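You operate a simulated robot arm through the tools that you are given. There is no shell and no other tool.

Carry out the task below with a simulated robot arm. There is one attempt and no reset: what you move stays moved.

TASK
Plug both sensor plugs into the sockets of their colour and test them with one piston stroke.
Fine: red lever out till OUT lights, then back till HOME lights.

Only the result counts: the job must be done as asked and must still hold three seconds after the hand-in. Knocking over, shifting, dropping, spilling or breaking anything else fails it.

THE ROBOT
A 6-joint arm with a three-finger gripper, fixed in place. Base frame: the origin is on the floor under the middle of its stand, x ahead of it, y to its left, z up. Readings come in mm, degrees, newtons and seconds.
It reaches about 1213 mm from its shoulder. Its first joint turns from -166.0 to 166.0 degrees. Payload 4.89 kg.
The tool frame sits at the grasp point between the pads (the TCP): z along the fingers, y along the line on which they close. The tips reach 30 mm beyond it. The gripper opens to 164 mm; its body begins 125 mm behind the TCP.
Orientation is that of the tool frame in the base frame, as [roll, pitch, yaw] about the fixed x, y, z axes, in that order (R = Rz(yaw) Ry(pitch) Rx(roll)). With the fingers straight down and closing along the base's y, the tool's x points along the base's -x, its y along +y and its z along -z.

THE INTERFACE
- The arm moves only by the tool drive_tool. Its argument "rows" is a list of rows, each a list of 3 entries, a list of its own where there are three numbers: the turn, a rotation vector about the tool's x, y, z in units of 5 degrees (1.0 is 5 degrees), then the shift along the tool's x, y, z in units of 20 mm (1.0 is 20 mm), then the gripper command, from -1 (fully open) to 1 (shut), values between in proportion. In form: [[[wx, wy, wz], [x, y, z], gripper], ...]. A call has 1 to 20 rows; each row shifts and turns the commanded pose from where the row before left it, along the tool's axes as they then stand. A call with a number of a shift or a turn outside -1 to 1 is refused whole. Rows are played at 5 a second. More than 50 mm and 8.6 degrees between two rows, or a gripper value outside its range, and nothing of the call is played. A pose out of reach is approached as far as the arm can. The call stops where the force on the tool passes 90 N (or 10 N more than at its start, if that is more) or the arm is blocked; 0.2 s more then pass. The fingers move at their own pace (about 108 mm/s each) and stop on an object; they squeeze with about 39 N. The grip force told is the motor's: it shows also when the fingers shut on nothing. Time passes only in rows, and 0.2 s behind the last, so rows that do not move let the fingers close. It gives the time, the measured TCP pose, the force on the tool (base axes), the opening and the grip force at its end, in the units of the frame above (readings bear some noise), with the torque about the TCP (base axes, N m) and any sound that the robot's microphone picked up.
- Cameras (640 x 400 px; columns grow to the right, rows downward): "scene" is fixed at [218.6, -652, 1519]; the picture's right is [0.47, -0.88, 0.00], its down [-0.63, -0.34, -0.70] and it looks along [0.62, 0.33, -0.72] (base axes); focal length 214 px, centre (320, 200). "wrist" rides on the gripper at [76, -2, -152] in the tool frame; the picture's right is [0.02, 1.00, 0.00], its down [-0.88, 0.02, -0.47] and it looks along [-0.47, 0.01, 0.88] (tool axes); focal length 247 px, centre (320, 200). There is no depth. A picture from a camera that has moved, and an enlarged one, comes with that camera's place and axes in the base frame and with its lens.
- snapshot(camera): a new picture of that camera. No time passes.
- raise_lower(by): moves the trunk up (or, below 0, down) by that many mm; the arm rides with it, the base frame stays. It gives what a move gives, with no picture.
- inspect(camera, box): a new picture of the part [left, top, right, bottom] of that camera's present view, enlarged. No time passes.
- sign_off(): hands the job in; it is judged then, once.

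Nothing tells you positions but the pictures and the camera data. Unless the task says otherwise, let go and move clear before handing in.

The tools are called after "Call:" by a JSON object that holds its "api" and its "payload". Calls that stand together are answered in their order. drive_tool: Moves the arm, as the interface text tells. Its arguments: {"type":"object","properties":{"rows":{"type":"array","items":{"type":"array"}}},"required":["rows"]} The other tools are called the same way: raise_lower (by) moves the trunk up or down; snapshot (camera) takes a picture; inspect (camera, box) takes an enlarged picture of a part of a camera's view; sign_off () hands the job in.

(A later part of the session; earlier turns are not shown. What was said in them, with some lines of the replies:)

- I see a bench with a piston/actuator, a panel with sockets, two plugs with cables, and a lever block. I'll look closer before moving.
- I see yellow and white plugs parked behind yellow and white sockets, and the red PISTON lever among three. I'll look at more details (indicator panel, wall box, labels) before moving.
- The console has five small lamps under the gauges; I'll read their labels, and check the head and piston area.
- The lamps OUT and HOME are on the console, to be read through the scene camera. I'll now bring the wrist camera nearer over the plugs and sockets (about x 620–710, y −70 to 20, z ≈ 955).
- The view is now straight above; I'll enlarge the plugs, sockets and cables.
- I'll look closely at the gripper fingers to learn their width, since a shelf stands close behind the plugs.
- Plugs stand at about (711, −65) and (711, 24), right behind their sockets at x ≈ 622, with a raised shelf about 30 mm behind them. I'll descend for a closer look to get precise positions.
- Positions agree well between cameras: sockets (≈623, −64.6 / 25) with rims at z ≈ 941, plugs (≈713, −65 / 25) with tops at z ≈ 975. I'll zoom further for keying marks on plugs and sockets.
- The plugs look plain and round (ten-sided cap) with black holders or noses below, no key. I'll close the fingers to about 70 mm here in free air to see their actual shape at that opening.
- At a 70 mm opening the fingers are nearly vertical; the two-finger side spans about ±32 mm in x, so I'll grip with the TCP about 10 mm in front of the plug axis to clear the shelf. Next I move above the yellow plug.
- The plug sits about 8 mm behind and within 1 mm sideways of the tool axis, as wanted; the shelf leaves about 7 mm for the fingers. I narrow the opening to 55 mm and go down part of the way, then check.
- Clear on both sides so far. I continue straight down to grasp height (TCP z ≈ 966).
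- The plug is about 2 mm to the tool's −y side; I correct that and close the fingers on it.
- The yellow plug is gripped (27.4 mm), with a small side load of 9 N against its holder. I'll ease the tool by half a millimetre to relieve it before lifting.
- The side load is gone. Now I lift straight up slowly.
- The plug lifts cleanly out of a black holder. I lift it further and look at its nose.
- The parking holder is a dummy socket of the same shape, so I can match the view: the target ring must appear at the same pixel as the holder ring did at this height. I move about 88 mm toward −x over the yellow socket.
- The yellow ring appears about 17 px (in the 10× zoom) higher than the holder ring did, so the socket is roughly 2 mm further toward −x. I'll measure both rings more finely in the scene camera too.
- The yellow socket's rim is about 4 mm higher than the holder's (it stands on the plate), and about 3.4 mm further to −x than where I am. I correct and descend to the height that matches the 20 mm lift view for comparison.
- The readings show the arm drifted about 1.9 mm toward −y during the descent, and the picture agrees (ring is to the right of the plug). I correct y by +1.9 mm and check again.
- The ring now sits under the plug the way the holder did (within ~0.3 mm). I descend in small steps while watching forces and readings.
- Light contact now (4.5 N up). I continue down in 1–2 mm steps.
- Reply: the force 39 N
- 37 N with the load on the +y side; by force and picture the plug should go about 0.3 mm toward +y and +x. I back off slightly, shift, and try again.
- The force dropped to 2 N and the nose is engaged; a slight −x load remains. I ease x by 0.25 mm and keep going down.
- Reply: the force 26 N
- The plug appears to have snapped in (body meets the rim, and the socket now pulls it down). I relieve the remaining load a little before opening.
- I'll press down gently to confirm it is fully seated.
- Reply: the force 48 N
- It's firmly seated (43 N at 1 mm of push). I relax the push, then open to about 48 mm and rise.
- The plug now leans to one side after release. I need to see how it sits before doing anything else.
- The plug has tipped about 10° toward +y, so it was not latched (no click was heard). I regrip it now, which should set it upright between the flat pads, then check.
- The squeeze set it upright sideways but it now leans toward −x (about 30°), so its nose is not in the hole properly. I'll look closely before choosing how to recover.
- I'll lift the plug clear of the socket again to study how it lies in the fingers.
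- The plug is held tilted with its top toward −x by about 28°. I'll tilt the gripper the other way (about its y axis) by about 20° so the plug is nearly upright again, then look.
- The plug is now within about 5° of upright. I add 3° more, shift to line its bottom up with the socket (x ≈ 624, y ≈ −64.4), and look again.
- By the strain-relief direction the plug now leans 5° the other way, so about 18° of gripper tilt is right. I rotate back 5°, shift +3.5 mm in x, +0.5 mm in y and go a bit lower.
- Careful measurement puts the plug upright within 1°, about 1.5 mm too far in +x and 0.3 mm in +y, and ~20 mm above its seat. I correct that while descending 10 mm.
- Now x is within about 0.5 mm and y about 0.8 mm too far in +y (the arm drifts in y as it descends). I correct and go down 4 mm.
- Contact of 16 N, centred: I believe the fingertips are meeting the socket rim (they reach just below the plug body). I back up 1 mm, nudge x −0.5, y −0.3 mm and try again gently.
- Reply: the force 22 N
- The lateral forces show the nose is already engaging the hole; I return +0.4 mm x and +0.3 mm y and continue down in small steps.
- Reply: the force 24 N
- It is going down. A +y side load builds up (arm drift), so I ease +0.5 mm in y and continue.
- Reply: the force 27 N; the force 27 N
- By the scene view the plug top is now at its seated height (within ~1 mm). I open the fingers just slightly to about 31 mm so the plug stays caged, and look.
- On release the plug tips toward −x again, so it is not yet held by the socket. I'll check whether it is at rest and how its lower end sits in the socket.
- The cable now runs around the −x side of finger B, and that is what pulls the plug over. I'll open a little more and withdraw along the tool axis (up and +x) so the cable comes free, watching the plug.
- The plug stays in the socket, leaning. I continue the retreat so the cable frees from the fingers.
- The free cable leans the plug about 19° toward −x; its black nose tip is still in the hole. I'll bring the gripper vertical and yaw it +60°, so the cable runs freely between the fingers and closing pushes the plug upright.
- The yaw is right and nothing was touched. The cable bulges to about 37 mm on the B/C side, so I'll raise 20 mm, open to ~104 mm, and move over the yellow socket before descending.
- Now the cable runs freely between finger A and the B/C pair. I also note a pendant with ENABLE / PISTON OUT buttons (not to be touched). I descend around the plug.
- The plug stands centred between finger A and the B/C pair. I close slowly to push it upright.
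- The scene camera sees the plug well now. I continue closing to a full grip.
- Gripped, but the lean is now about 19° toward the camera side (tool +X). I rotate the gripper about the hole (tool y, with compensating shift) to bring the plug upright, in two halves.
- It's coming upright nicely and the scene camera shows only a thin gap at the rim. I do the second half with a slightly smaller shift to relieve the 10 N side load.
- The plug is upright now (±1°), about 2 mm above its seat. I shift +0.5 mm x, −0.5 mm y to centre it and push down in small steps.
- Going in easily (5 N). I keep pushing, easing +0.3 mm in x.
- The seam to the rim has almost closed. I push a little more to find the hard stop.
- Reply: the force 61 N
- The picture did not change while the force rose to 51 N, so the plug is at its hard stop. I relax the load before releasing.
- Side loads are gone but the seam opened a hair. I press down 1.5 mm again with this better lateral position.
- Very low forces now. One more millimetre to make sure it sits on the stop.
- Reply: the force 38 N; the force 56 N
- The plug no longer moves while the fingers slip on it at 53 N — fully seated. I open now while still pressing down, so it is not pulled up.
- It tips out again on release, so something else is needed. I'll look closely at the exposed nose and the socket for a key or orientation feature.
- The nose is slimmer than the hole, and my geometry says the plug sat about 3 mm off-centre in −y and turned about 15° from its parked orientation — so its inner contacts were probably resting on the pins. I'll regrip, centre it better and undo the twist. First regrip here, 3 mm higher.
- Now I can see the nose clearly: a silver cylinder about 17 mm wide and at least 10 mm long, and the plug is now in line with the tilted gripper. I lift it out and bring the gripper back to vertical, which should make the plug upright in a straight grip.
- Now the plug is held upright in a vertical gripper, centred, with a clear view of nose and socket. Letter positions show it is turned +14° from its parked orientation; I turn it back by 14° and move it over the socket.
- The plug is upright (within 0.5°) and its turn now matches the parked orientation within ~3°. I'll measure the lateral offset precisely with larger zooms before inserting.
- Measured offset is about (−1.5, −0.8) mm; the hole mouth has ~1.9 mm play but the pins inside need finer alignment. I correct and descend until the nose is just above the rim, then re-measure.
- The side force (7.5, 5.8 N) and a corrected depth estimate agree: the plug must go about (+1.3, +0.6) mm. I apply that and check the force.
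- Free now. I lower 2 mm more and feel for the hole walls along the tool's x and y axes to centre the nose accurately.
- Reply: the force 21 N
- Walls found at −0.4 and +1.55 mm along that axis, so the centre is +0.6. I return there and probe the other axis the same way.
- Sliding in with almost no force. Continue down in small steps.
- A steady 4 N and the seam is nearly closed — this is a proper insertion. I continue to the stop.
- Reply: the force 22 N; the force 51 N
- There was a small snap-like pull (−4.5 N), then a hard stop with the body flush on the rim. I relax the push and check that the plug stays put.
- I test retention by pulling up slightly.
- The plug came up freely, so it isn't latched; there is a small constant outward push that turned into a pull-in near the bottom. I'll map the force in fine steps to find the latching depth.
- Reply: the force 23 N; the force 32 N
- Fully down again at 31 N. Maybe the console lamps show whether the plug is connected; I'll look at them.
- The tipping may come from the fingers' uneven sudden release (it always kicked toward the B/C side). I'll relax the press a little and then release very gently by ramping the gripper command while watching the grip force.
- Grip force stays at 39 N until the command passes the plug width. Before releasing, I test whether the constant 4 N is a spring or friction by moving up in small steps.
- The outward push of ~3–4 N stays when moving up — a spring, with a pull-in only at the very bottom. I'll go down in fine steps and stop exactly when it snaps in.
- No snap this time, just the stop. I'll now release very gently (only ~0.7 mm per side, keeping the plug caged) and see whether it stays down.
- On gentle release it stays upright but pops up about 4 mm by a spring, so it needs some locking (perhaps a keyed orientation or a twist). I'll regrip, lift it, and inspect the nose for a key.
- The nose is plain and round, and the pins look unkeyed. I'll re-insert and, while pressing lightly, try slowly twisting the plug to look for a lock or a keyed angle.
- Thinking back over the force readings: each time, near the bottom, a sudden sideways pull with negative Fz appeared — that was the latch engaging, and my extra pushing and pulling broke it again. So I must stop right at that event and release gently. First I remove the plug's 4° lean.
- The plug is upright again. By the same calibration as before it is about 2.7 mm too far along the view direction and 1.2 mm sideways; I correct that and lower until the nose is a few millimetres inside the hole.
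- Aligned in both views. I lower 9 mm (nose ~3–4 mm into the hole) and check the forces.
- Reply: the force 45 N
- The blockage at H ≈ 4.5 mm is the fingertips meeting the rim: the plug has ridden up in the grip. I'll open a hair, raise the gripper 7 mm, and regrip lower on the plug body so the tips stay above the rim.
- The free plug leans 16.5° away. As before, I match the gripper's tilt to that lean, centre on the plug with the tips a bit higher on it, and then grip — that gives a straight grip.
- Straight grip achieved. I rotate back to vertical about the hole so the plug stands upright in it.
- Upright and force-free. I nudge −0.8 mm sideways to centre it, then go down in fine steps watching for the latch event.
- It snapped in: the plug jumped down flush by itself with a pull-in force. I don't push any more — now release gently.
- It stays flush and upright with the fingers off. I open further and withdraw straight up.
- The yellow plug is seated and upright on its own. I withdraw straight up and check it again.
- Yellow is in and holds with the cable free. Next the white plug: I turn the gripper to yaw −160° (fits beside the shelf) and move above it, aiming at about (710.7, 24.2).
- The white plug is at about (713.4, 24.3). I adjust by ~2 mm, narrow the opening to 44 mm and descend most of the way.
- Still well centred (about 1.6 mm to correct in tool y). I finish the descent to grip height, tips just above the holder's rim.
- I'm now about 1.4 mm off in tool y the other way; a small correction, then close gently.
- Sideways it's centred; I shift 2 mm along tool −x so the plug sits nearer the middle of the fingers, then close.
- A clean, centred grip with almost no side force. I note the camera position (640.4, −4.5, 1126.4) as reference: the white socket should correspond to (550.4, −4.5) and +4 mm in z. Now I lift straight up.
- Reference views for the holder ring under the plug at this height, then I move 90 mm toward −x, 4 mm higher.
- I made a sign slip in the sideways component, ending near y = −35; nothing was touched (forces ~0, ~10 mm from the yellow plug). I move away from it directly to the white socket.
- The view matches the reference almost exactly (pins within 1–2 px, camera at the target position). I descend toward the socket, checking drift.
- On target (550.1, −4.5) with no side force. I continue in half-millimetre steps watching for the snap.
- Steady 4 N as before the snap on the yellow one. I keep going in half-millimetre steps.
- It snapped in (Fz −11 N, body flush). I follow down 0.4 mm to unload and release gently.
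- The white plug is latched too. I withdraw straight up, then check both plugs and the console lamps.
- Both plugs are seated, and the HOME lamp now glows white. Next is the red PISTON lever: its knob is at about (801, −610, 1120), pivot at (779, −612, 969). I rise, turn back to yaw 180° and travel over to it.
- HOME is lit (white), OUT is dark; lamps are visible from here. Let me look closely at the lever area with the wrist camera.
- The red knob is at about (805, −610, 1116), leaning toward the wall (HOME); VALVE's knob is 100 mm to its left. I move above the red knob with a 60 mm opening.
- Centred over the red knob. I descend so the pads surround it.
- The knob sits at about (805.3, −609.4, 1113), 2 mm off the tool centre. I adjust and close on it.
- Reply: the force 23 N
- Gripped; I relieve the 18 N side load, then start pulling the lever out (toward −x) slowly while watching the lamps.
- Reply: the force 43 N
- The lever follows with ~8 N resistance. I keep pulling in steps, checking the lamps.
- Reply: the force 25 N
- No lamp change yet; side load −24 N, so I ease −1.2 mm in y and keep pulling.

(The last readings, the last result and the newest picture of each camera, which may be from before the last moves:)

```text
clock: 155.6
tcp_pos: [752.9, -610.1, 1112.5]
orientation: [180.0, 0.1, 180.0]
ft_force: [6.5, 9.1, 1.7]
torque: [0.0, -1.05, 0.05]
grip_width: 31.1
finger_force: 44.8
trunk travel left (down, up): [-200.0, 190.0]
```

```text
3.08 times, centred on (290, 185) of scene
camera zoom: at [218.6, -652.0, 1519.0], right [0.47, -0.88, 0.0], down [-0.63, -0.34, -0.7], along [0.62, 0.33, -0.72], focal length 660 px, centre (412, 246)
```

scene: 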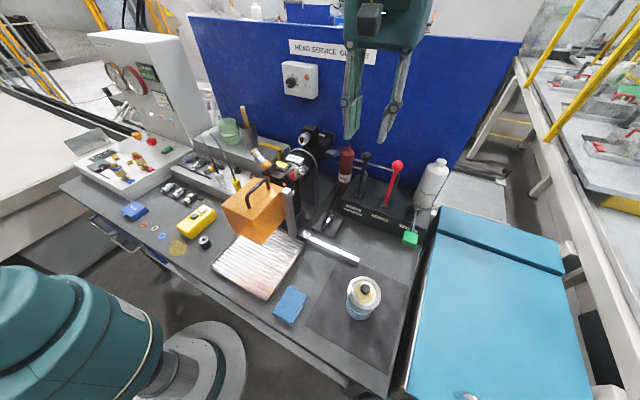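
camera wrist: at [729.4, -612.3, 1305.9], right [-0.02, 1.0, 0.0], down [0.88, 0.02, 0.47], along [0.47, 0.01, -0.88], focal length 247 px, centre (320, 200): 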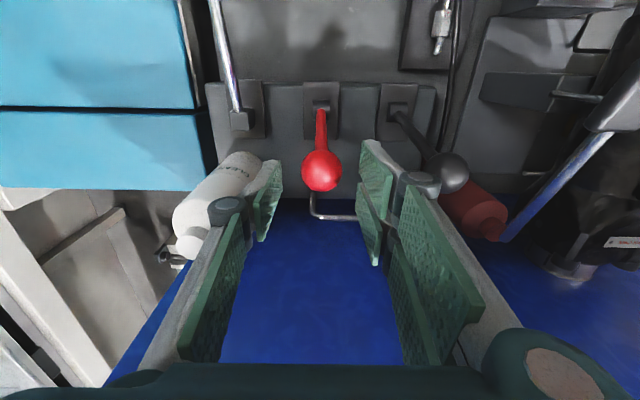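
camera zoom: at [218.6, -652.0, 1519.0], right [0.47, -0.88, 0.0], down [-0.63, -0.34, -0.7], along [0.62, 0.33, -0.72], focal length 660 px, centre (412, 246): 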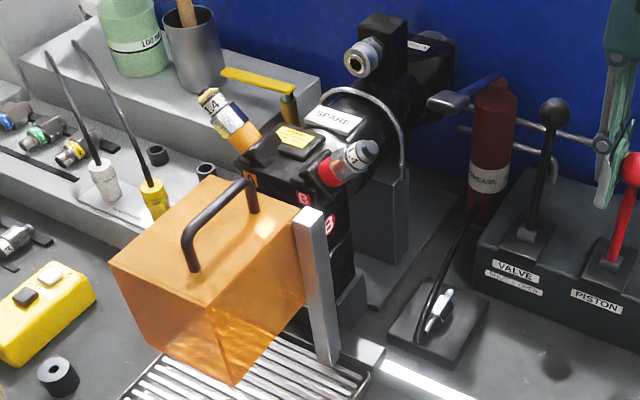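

Call:
{"api": "drive_tool", "payload": {"rows": [[[0, 0, 0], [0.3, 0.01, 0.06], 1], [[0, 0, 0], [0.3, 0, 0.07], 1], [[0, 0, 0], [0.3, 0, 0.08], 1], [[0, 0, 0], [0, 0, 0], 1]]}}

Call:
{"api": "inspect", "payload": {"camera": "scene", "box": [130, 90, 200, 130]}}

Call:
{"api": "inspect", "payload": {"camera": "scene", "box": [340, 120, 450, 220]}}

```text
clock: 156.6
tcp_pos: [733.2, -609.2, 1109.2]
orientation: [179.9, 0.1, -180.0]
ft_force: [8.5, 11.6, -3.6]
torque: [-0.08, -0.93, -0.02]
grip_width: 31.2
finger_force: 44.9
trunk travel left (down, up): [-200.0, 190.0]
```

```text
9.14 times, centred on (165, 110) of scene
camera zoom: at [218.6, -652.0, 1519.0], right [0.47, -0.88, 0.0], down [-0.63, -0.34, -0.7], along [0.62, 0.33, -0.72], focal length 1961 px, centre (1737, 1023)
```

zoom: 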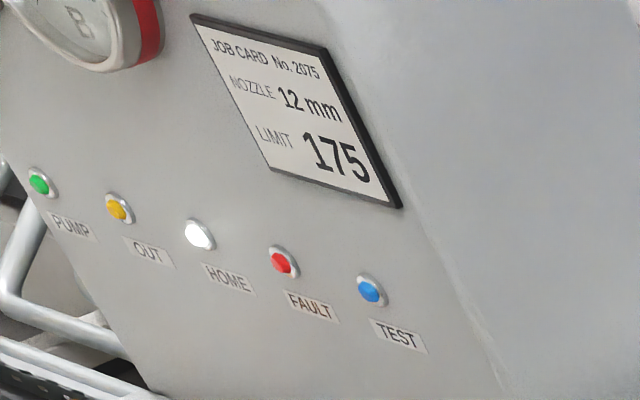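

```text
4.00 times, centred on (395, 170) of scene
camera zoom: at [218.6, -652.0, 1519.0], right [0.47, -0.88, 0.0], down [-0.63, -0.34, -0.7], along [0.62, 0.33, -0.72], focal length 858 px, centre (20, 320)
```

zoom: 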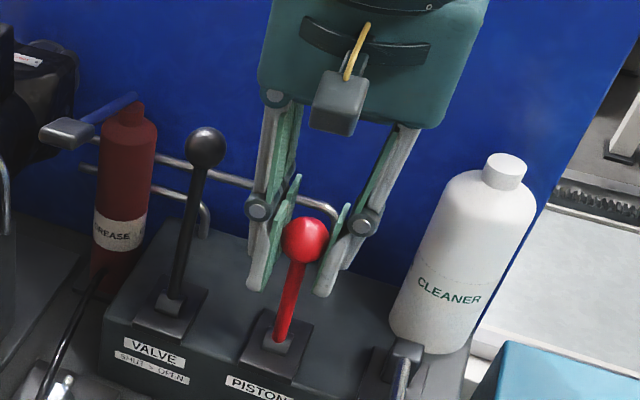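

Call:
{"api": "drive_tool", "payload": {"rows": [[[0, 0, 0], [0.3, 0.01, 0.1], 1], [[0, 0, 0], [0.3, 0, 0.1], 1], [[0, 0, 0], [0, 0, 0], 1]]}}

Call:
{"api": "inspect", "payload": {"camera": "scene", "box": [130, 90, 200, 130]}}

Call:
{"api": "inspect", "payload": {"camera": "scene", "box": [220, 120, 360, 250]}}

```text
clock: 157.4
tcp_pos: [722.3, -610.1, 1105.1]
orientation: [179.9, 0.0, -180.0]
ft_force: [5.5, 17.6, -0.4]
torque: [-0.13, -0.84, 0.06]
grip_width: 31.2
finger_force: 44.8
trunk travel left (down, up): [-200.0, 190.0]
```

```text
9.14 times, centred on (165, 110) of scene
camera zoom: at [218.6, -652.0, 1519.0], right [0.47, -0.88, 0.0], down [-0.63, -0.34, -0.7], along [0.62, 0.33, -0.72], focal length 1961 px, centre (1737, 1023)
```

zoom: 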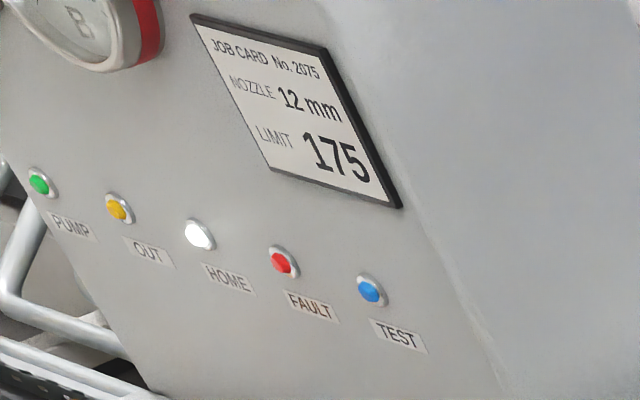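

```text
3.08 times, centred on (290, 185) of scene
camera zoom: at [218.6, -652.0, 1519.0], right [0.47, -0.88, 0.0], down [-0.63, -0.34, -0.7], along [0.62, 0.33, -0.72], focal length 660 px, centre (412, 246)
```

zoom: 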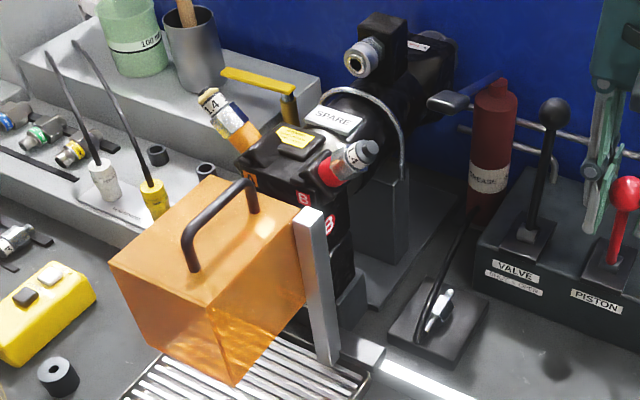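

Call:
{"api": "inspect", "payload": {"camera": "scene", "box": [145, 95, 195, 125]}}

Call:
{"api": "inspect", "payload": {"camera": "scene", "box": [125, 100, 160, 125]}}

Call:
{"api": "inspect", "payload": {"camera": "scene", "box": [130, 55, 190, 100]}}

Call:
{"api": "inspect", "payload": {"camera": "wrist", "box": [220, 60, 440, 280]}}

```text
12.80 times, centred on (170, 110) of scene
camera zoom: at [218.6, -652.0, 1519.0], right [0.47, -0.88, 0.0], down [-0.63, -0.34, -0.7], along [0.62, 0.33, -0.72], focal length 2745 px, centre (2240, 1352)
```

zoom: 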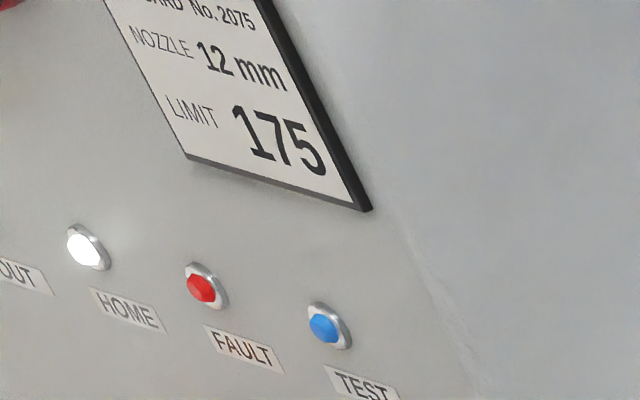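

```text
16.00 times, centred on (142, 112) of scene
camera zoom: at [218.6, -652.0, 1519.0], right [0.47, -0.88, 0.0], down [-0.63, -0.34, -0.7], along [0.62, 0.33, -0.72], focal length 3432 px, centre (3160, 1600)
```

zoom: 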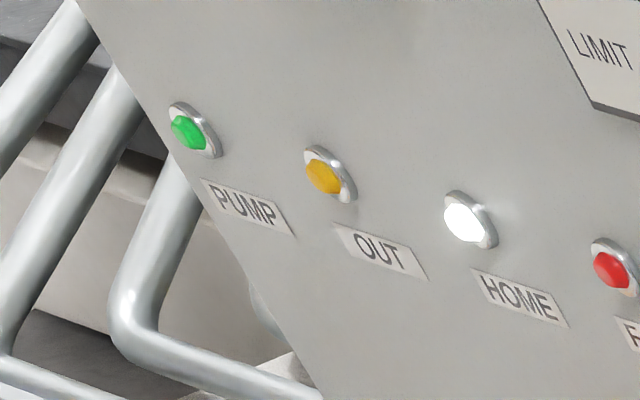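

```text
8.89 times, centred on (160, 78) of scene
camera zoom: at [218.6, -652.0, 1519.0], right [0.47, -0.88, 0.0], down [-0.63, -0.34, -0.7], along [0.62, 0.33, -0.72], focal length 1906 px, centre (1742, 1289)
```

zoom: 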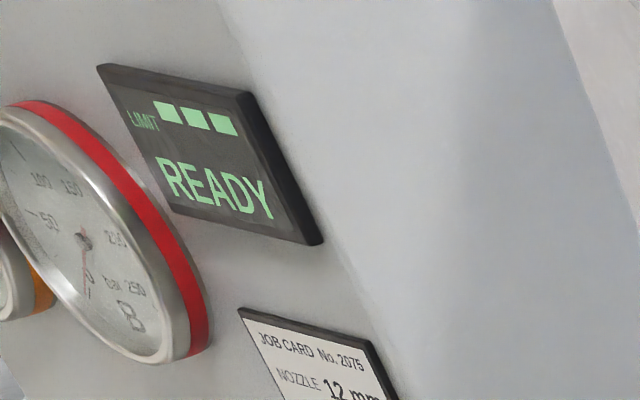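

```text
1.82 times, centred on (330, 170) of wrist
camera zoom: at [646.7, -611.3, 1257.4], right [-0.02, 1.0, 0.0], down [0.88, 0.02, 0.47], along [0.47, 0.01, -0.88], focal length 449 px, centre (302, 254)
```

zoom: 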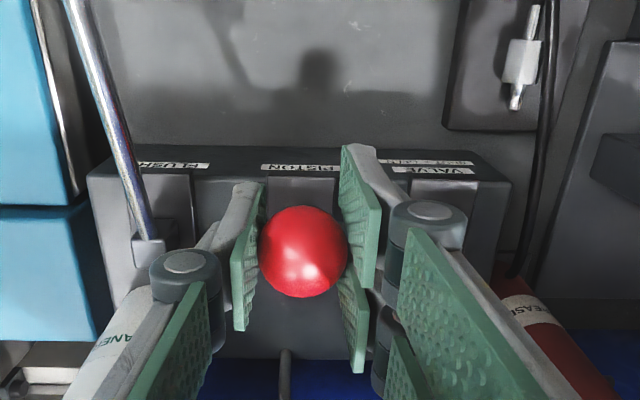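

HOME is truly lit, others dark. I hold here a few seconds to see whether the piston moves with time.

Call:
{"api": "drive_tool", "payload": {"rows": [[[0, 0, 0], [0, 0.04, 0], 1], [[0, 0, 0], [0, 0, 0], 1], [[0, 0, 0], [0, 0, 0], 1], [[0, 0, 0], [0, 0, 0], 1], [[0, 0, 0], [0, 0, 0], 1], [[0, 0, 0], [0, 0, 0], 1], [[0, 0, 0], [0, 0, 0], 1], [[0, 0, 0], [0, 0, 0], 1], [[0, 0, 0], [0, 0, 0], 1], [[0, 0, 0], [0, 0, 0], 1]]}}

Call:
{"api": "inspect", "payload": {"camera": "scene", "box": [125, 100, 160, 125]}}

```text
clock: 159.6
tcp_pos: [722.3, -610.2, 1105.0]
orientation: [179.9, 0.1, 179.9]
ft_force: [-4.8, -13.0, 7.0]
torque: [0.06, 0.36, -0.01]
grip_width: 31.1
finger_force: 45.3
trunk travel left (down, up): [-200.0, 190.0]
```

```text
16.00 times, centred on (142, 112) of scene
camera zoom: at [218.6, -652.0, 1519.0], right [0.47, -0.88, 0.0], down [-0.63, -0.34, -0.7], along [0.62, 0.33, -0.72], focal length 3432 px, centre (3160, 1600)
```

zoom: 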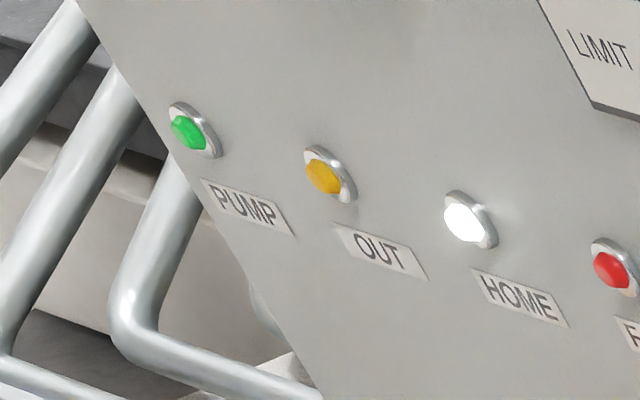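

No change, so the lever needs to go further out. I continue pulling along its arc.

Call:
{"api": "drive_tool", "payload": {"rows": [[[0, 0, 0], [0.3, 0, 0.12], 1], [[0, 0, 0], [0.3, 0, 0.13], 1], [[0, 0, 0], [0, 0, 0], 1]]}}

Call:
{"api": "inspect", "payload": {"camera": "scene", "box": [125, 100, 160, 125]}}

Call:
{"api": "inspect", "payload": {"camera": "scene", "box": [340, 120, 450, 220]}}

```text
clock: 160.4
tcp_pos: [709.9, -609.0, 1097.7]
orientation: [179.9, 0.1, -180.0]
ft_force: [6.2, -16.2, 4.3]
torque: [0.02, -1.17, 0.06]
grip_width: 31.1
finger_force: 45.6
trunk travel left (down, up): [-200.0, 190.0]
```

```text
16.00 times, centred on (142, 112) of scene
camera zoom: at [218.6, -652.0, 1519.0], right [0.47, -0.88, 0.0], down [-0.63, -0.34, -0.7], along [0.62, 0.33, -0.72], focal length 3432 px, centre (3160, 1600)
```

zoom: 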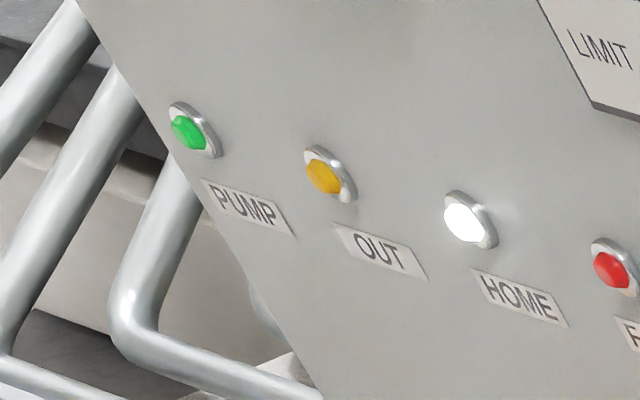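

```text
4.00 times, centred on (395, 170) of scene
camera zoom: at [218.6, -652.0, 1519.0], right [0.47, -0.88, 0.0], down [-0.63, -0.34, -0.7], along [0.62, 0.33, -0.72], focal length 858 px, centre (20, 320)
```

zoom: 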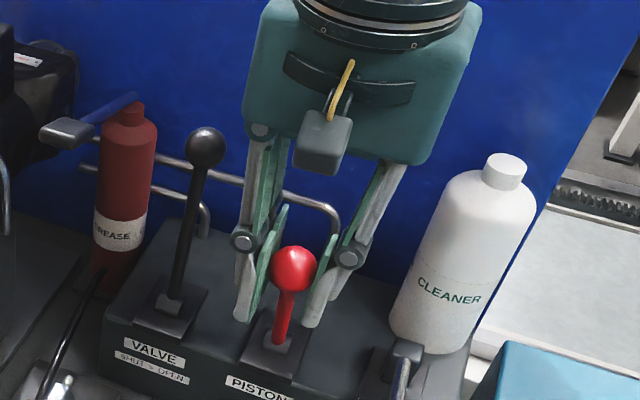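

Call:
{"api": "drive_tool", "payload": {"rows": [[[0, 0, 0], [0.3, -0.03, 0.16], 1], [[0, 0, 0], [0.3, 0, 0.18], 1], [[0, 0, 0], [0, 0, 0], 1]]}}

Call:
{"api": "inspect", "payload": {"camera": "scene", "box": [125, 100, 160, 125]}}

```text
clock: 161.2
tcp_pos: [698.7, -609.8, 1091.3]
orientation: [180.0, 0.1, 179.9]
ft_force: [3.0, -15.9, 5.6]
torque: [0.06, -0.94, 0.06]
grip_width: 30.9
finger_force: 45.0
trunk travel left (down, up): [-200.0, 190.0]
```

```text
16.00 times, centred on (142, 112) of scene
camera zoom: at [218.6, -652.0, 1519.0], right [0.47, -0.88, 0.0], down [-0.63, -0.34, -0.7], along [0.62, 0.33, -0.72], focal length 3432 px, centre (3160, 1600)
```

zoom: 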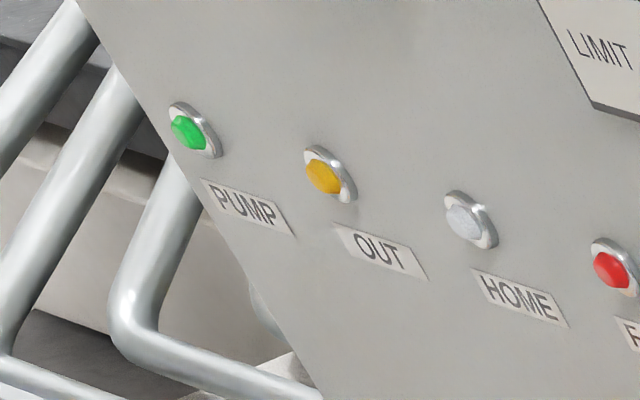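

HOME went out — the piston is moving. I hold the lever here and watch for OUT.

Call:
{"api": "drive_tool", "payload": {"rows": [[[0, 0, 0], [0, 0, 0], 1], [[0, 0, 0], [0, 0, 0], 1], [[0, 0, 0], [0, 0, 0], 1]]}}

Call:
{"api": "inspect", "payload": {"camera": "scene", "box": [125, 100, 160, 125]}}

Call:
{"api": "drive_tool", "payload": {"rows": [[[0, 0, 0], [0, 0, 0], 1], [[0, 0, 0], [0, 0, 0], 1], [[0, 0, 0], [0, 0, 0], 1]]}}

Call:
{"api": "inspect", "payload": {"camera": "scene", "box": [125, 100, 160, 125]}}

Call:
{"api": "drive_tool", "payload": {"rows": [[[0, 0, 0], [0, 0, 0], 1], [[0, 0, 0], [0, 0, 0], 1], [[0, 0, 0], [0, 0, 0], 1]]}}

Call:
{"api": "inspect", "payload": {"camera": "scene", "box": [125, 100, 160, 125]}}

Call:
{"api": "inspect", "payload": {"camera": "scene", "box": [220, 120, 360, 250]}}

```text
clock: 162.0
tcp_pos: [697.4, -610.6, 1091.7]
orientation: [179.9, 0.1, 180.0]
ft_force: [-2.4, -13.6, 1.2]
torque: [0.1, 0.13, -0.01]
grip_width: 30.6
finger_force: 45.3
trunk travel left (down, up): [-200.0, 190.0]
```

```text
16.00 times, centred on (142, 112) of scene
camera zoom: at [218.6, -652.0, 1519.0], right [0.47, -0.88, 0.0], down [-0.63, -0.34, -0.7], along [0.62, 0.33, -0.72], focal length 3432 px, centre (3160, 1600)
```

zoom: 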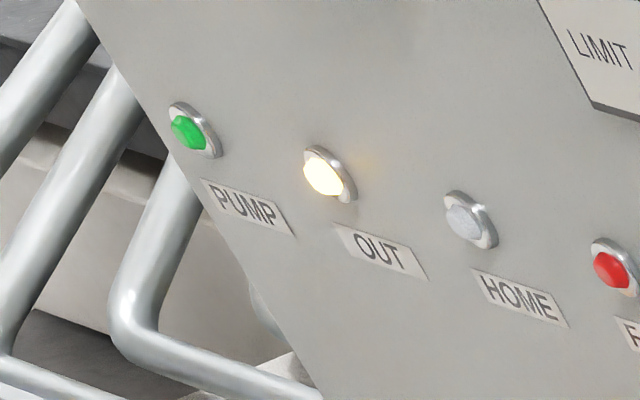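

```text
clock: 162.8
tcp_pos: [698.7, -610.2, 1090.1]
orientation: [-180.0, 0.2, 179.9]
ft_force: [-3.9, -12.7, -2.5]
torque: [0.12, 0.51, 0.0]
grip_width: 31.0
finger_force: 45.4
trunk travel left (down, up): [-200.0, 190.0]
```

```text
16.00 times, centred on (142, 112) of scene
camera zoom: at [218.6, -652.0, 1519.0], right [0.47, -0.88, 0.0], down [-0.63, -0.34, -0.7], along [0.62, 0.33, -0.72], focal length 3432 px, centre (3160, 1600)
```

zoom: 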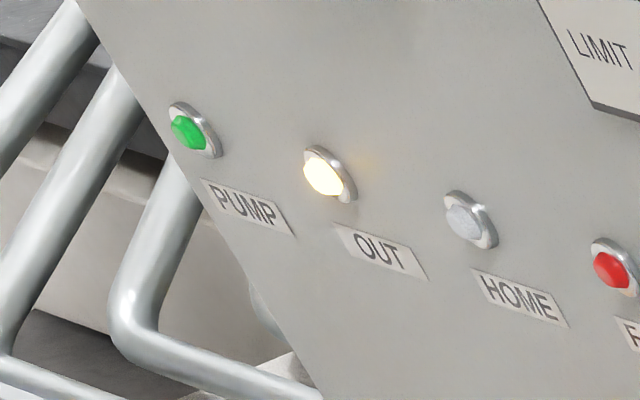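

```text
clock: 163.6
tcp_pos: [696.8, -609.9, 1092.4]
orientation: [179.9, 0.1, 179.8]
ft_force: [-3.7, -12.1, 0.6]
torque: [0.06, 0.26, 0.01]
grip_width: 31.1
finger_force: 44.9
trunk travel left (down, up): [-200.0, 190.0]
```

```text
16.00 times, centred on (142, 112) of scene
camera zoom: at [218.6, -652.0, 1519.0], right [0.47, -0.88, 0.0], down [-0.63, -0.34, -0.7], along [0.62, 0.33, -0.72], focal length 3432 px, centre (3160, 1600)
```

zoom: 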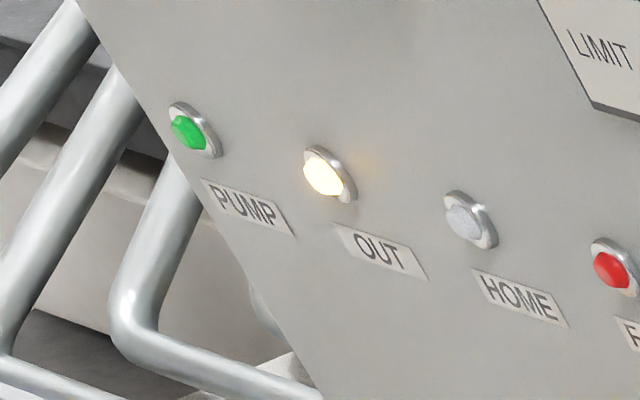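

```text
3.08 times, centred on (290, 185) of scene
camera zoom: at [218.6, -652.0, 1519.0], right [0.47, -0.88, 0.0], down [-0.63, -0.34, -0.7], along [0.62, 0.33, -0.72], focal length 660 px, centre (412, 246)
```

zoom: 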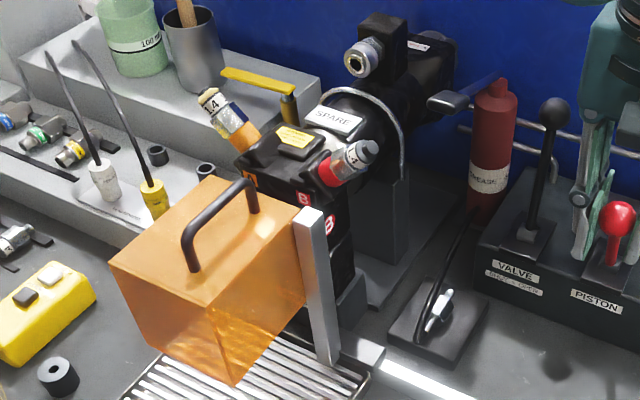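

OUT is lit. Now I push the lever back along the same arc, checking for HOME.

Call:
{"api": "drive_tool", "payload": {"rows": [[[0, 0, 0], [-0.3, -0.02, -0.17], 1], [[0, 0, 0], [-0.3, 0, -0.16], 1], [[0, 0, 0], [-0.3, 0, -0.13], 1], [[0, 0, 0], [-0.3, 0, -0.12], 1], [[0, 0, 0], [-0.3, 0, -0.1], 1], [[0, 0, 0], [-0.3, 0, -0.09], 1], [[0, 0, 0], [0, 0, 0], 1]]}}

Call:
{"api": "inspect", "payload": {"camera": "scene", "box": [125, 100, 160, 125]}}

Call:
{"api": "inspect", "payload": {"camera": "scene", "box": [340, 120, 450, 220]}}

```text
clock: 165.2
tcp_pos: [735.2, -610.0, 1107.8]
orientation: [180.0, 0.1, -180.0]
ft_force: [-6.0, 1.6, 0.8]
torque: [0.0, 0.72, -0.05]
grip_width: 30.6
finger_force: 44.8
trunk travel left (down, up): [-200.0, 190.0]
```

```text
16.00 times, centred on (142, 112) of scene
camera zoom: at [218.6, -652.0, 1519.0], right [0.47, -0.88, 0.0], down [-0.63, -0.34, -0.7], along [0.62, 0.33, -0.72], focal length 3432 px, centre (3160, 1600)
```

zoom: 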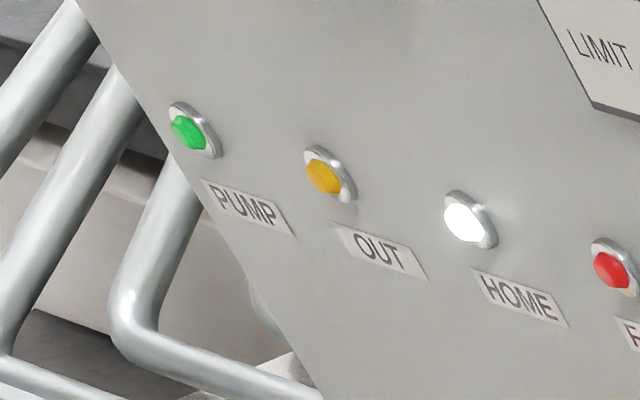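

```text
4.00 times, centred on (395, 170) of scene
camera zoom: at [218.6, -652.0, 1519.0], right [0.47, -0.88, 0.0], down [-0.63, -0.34, -0.7], along [0.62, 0.33, -0.72], focal length 858 px, centre (20, 320)
```

zoom: 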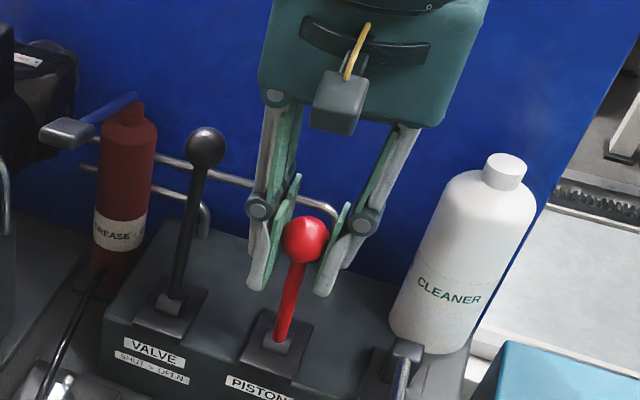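

HOME is lit again after one full stroke. So it can't drift, I bring the lever the rest of the way back to its original resting angle.

Call:
{"api": "drive_tool", "payload": {"rows": [[[0, 0, 0], [-0.3, 0, -0.07], 1], [[0, 0, 0], [-0.3, 0, -0.06], 1], [[0, 0, 0], [-0.3, 0, -0.05], 1], [[0, 0, 0], [-0.3, 0, -0.04], 1], [[0, 0, 0], [-0.3, 0, -0.02], 1], [[0, 0, 0], [-0.3, 0, 0], 1], [[0, 0, 0], [0, 0, 0], 1]]}}

Call:
{"api": "inspect", "payload": {"camera": "scene", "box": [125, 100, 160, 125]}}

Call:
{"api": "drive_tool", "payload": {"rows": [[[0, 0, 0], [-0.3, 0, 0.02], 1], [[0, 0, 0], [-0.3, 0, 0.03], 1], [[0, 0, 0], [-0.3, 0, 0.03], 1], [[0, 0, 0], [-0.2, 0, 0.03], 1], [[0, 0, 0], [0, 0, 0], 1]]}}

Call:
{"api": "inspect", "payload": {"camera": "scene", "box": [125, 100, 160, 125]}}

Call:
{"api": "inspect", "payload": {"camera": "scene", "box": [340, 120, 450, 220]}}

```text
clock: 166.8
tcp_pos: [769.5, -609.3, 1116.0]
orientation: [179.9, 0.2, 179.8]
ft_force: [-6.9, 5.3, 7.8]
torque: [-0.03, 0.89, -0.09]
grip_width: 31.1
finger_force: 45.1
trunk travel left (down, up): [-200.0, 190.0]
```

```text
16.00 times, centred on (142, 112) of scene
camera zoom: at [218.6, -652.0, 1519.0], right [0.47, -0.88, 0.0], down [-0.63, -0.34, -0.7], along [0.62, 0.33, -0.72], focal length 3432 px, centre (3160, 1600)
```

zoom: 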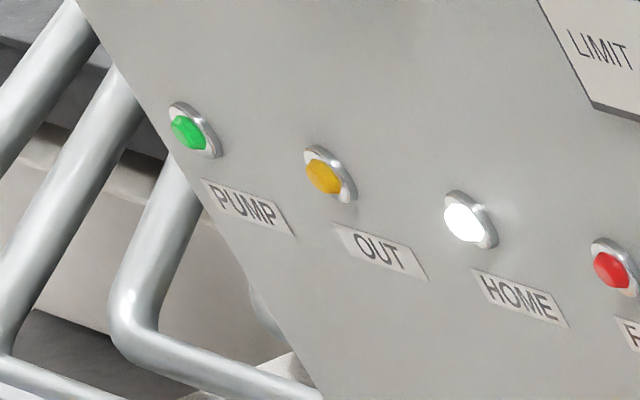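

```text
clock: 168.0
tcp_pos: [791.0, -610.0, 1111.4]
orientation: [179.9, 0.2, 179.9]
ft_force: [-4.4, 12.5, 18.6]
torque: [-0.03, 0.77, 0.0]
grip_width: 30.8
finger_force: 45.3
trunk travel left (down, up): [-200.0, 190.0]
```

```text
16.00 times, centred on (142, 112) of scene
camera zoom: at [218.6, -652.0, 1519.0], right [0.47, -0.88, 0.0], down [-0.63, -0.34, -0.7], along [0.62, 0.33, -0.72], focal length 3432 px, centre (3160, 1600)
```

zoom: 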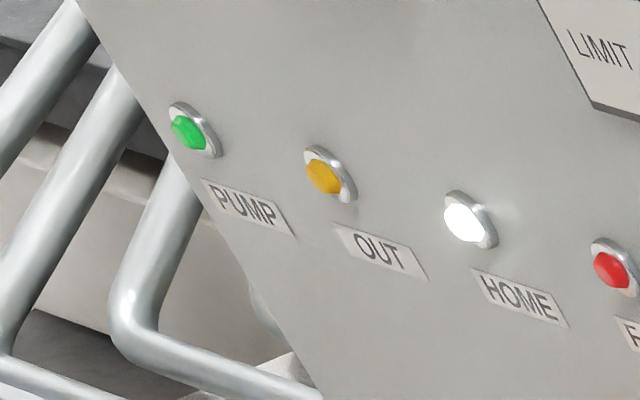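

```text
4.00 times, centred on (395, 170) of scene
camera zoom: at [218.6, -652.0, 1519.0], right [0.47, -0.88, 0.0], down [-0.63, -0.34, -0.7], along [0.62, 0.33, -0.72], focal length 858 px, centre (20, 320)
```

zoom: 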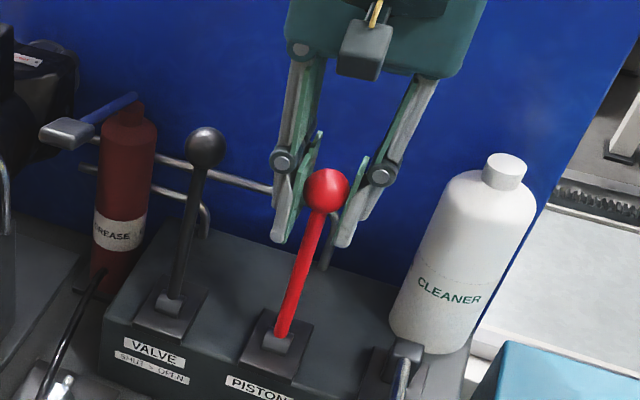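

Call:
{"api": "drive_tool", "payload": {"rows": [[[0, 0, 0], [-0.2, 0.02, -0.06], 1], [[0, 0, 0], [-0.25, 0, 0.02], 1], [[0, 0, 0], [-0.2, 0, 0.02], 1], [[0, 0, 0], [0, 0, 0], 1]]}}

Call:
{"api": "inspect", "payload": {"camera": "scene", "box": [125, 100, 160, 125]}}

Call:
{"api": "inspect", "payload": {"camera": "scene", "box": [340, 120, 450, 220]}}

```text
clock: 169.0
tcp_pos: [804.0, -609.9, 1110.6]
orientation: [179.9, 0.1, 180.0]
ft_force: [-9.1, 17.0, -11.8]
torque: [-0.21, 0.39, 0.01]
grip_width: 31.1
finger_force: 44.7
trunk travel left (down, up): [-200.0, 190.0]
```

```text
16.00 times, centred on (142, 112) of scene
camera zoom: at [218.6, -652.0, 1519.0], right [0.47, -0.88, 0.0], down [-0.63, -0.34, -0.7], along [0.62, 0.33, -0.72], focal length 3432 px, centre (3160, 1600)
```

zoom: 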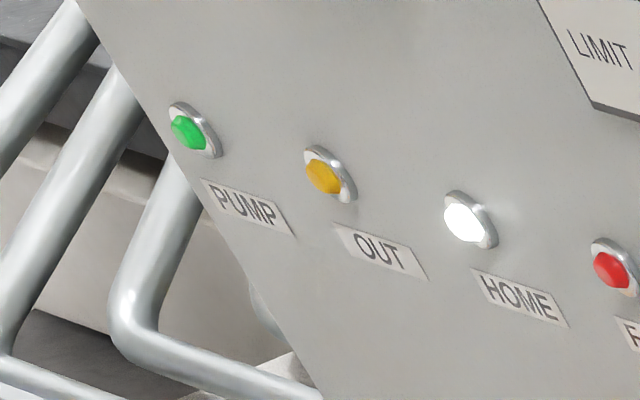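

```text
4.00 times, centred on (395, 170) of scene
camera zoom: at [218.6, -652.0, 1519.0], right [0.47, -0.88, 0.0], down [-0.63, -0.34, -0.7], along [0.62, 0.33, -0.72], focal length 858 px, centre (20, 320)
```

zoom: 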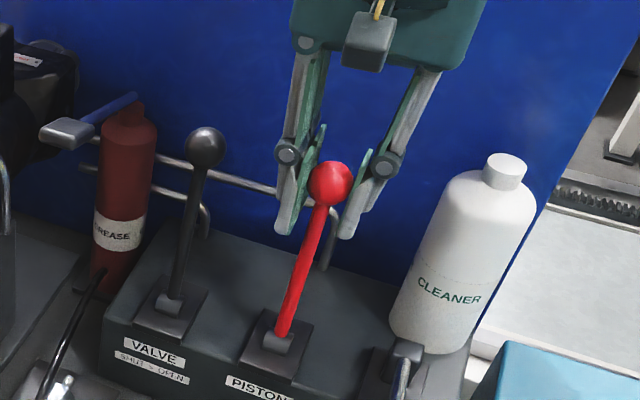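

The lever is exactly back where it began and HOME is lit. I release the knob, rise clear and check everything.

Call:
{"api": "drive_tool", "payload": {"rows": [[[0, 0, 0], [0, 0.03, 0], 0.6], [[0, 0, 0], [0, 0, 0], 0.5], [[0, 0, 0], [0, 0, 0], 0.27], [[0, 0, 0], [0, 0, 0], 0.27], [[0, 0, 0], [0, 0, -0.6], 0.27], [[0, 0, 0], [0, 0, -0.8], 0.27], [[0, 0, 0], [0, 0, -0.9], 0.27], [[0, 0, 0], [0, 0, -0.9], 0.27], [[0, 0, 0], [0, 0, -0.9], 0.27], [[0, 0, 0], [0, 0, -0.9], 0.27], [[0, 0, 0], [0, 0, -0.9], 0.27], [[0, 0, 0], [0, 0, -0.9], 0.27], [[0, 0, 0], [0.5, 0, -0.9], 0.27], [[0, 0, 0], [0.8, 0, -0.5], 0.27], [[0, 0, 0], [0.8, 0, 0], 0.27], [[0, 0, 0], [0.8, 0, 0], 0.27]]}}

Call:
{"api": "snapshot", "payload": {"camera": "scene"}}

Call:
{"api": "inspect", "payload": {"camera": "scene", "box": [125, 95, 185, 130]}}

Call:
{"api": "inspect", "payload": {"camera": "scene", "box": [205, 150, 265, 195]}}

Call:
{"api": "inspect", "payload": {"camera": "scene", "box": [320, 130, 460, 250]}}

```text
clock: 172.4
tcp_pos: [748.8, -610.8, 1274.0]
orientation: [179.9, 0.0, -179.9]
ft_force: [0.9, 0.6, -0.7]
torque: [0.02, 0.05, 0.01]
grip_width: 59.8
finger_force: 0.1
trunk travel left (down, up): [-200.0, 190.0]
```

```text
taken
```

scene: 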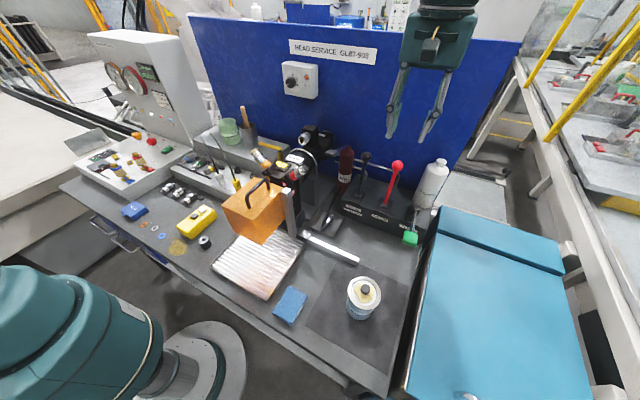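

```text
10.67 times, centred on (155, 112) of scene
camera zoom: at [218.6, -652.0, 1519.0], right [0.47, -0.88, 0.0], down [-0.63, -0.34, -0.7], along [0.62, 0.33, -0.72], focal length 2288 px, centre (2080, 1133)
```

zoom: 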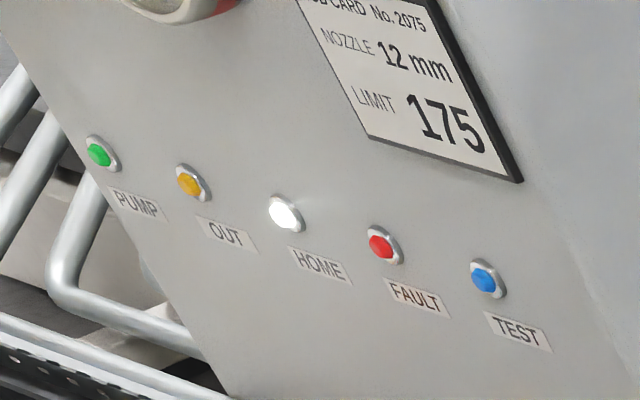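

```text
8.89 times, centred on (235, 172) of scene
camera zoom: at [218.6, -652.0, 1519.0], right [0.47, -0.88, 0.0], down [-0.63, -0.34, -0.7], along [0.62, 0.33, -0.72], focal length 1906 px, centre (1076, 444)
```

zoom: 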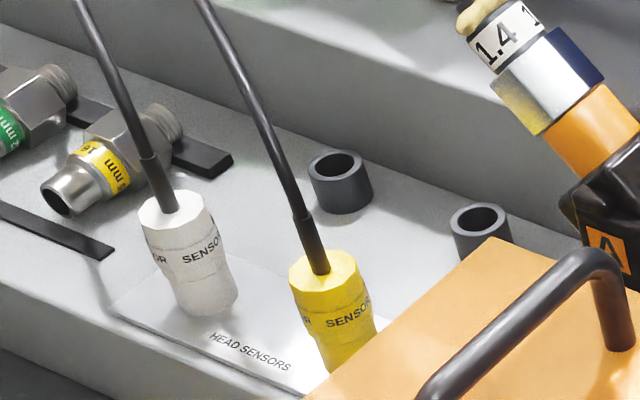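

```text
3.33 times, centred on (390, 190) of scene
camera zoom: at [218.6, -652.0, 1519.0], right [0.47, -0.88, 0.0], down [-0.63, -0.34, -0.7], along [0.62, 0.33, -0.72], focal length 715 px, centre (87, 233)
```

zoom: 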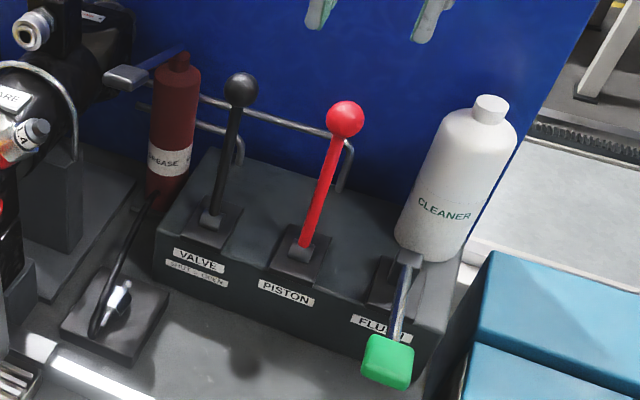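

Both plugs sit upright in their sockets, the stroke is done (OUT lit, then HOME lit), and the lever is back at rest. Nothing else has moved and the arm is clear with the gripper open, so I hand in.

Call:
{"api": "sign_off", "payload": {}}

```text
The job is handed in.
```

Both sensor plugs are in their matching sockets, and the one piston stroke is done. I've handed the job in; the hand-in gave no verdict.

- **Plugs:** the yellow and white plugs each snapped in and stood upright after I let go. The yellow one took several tries: it tipped back out of its socket before I got it to latch.
- **Stroke:** I pulled the red lever out until OUT lit, then pushed it back until HOME lit. I then returned it to its original resting angle so it couldn't drift; HOME was still lit at the last check.
- **Other items:** I saw nothing else moved or knocked in the last pictures, and force readings showed no unexpected contact. While carrying the white plug, I passed about 10 mm from the yellow one after a direction mistake, but didn't touch it.

The gripper is open and clear of the bench.
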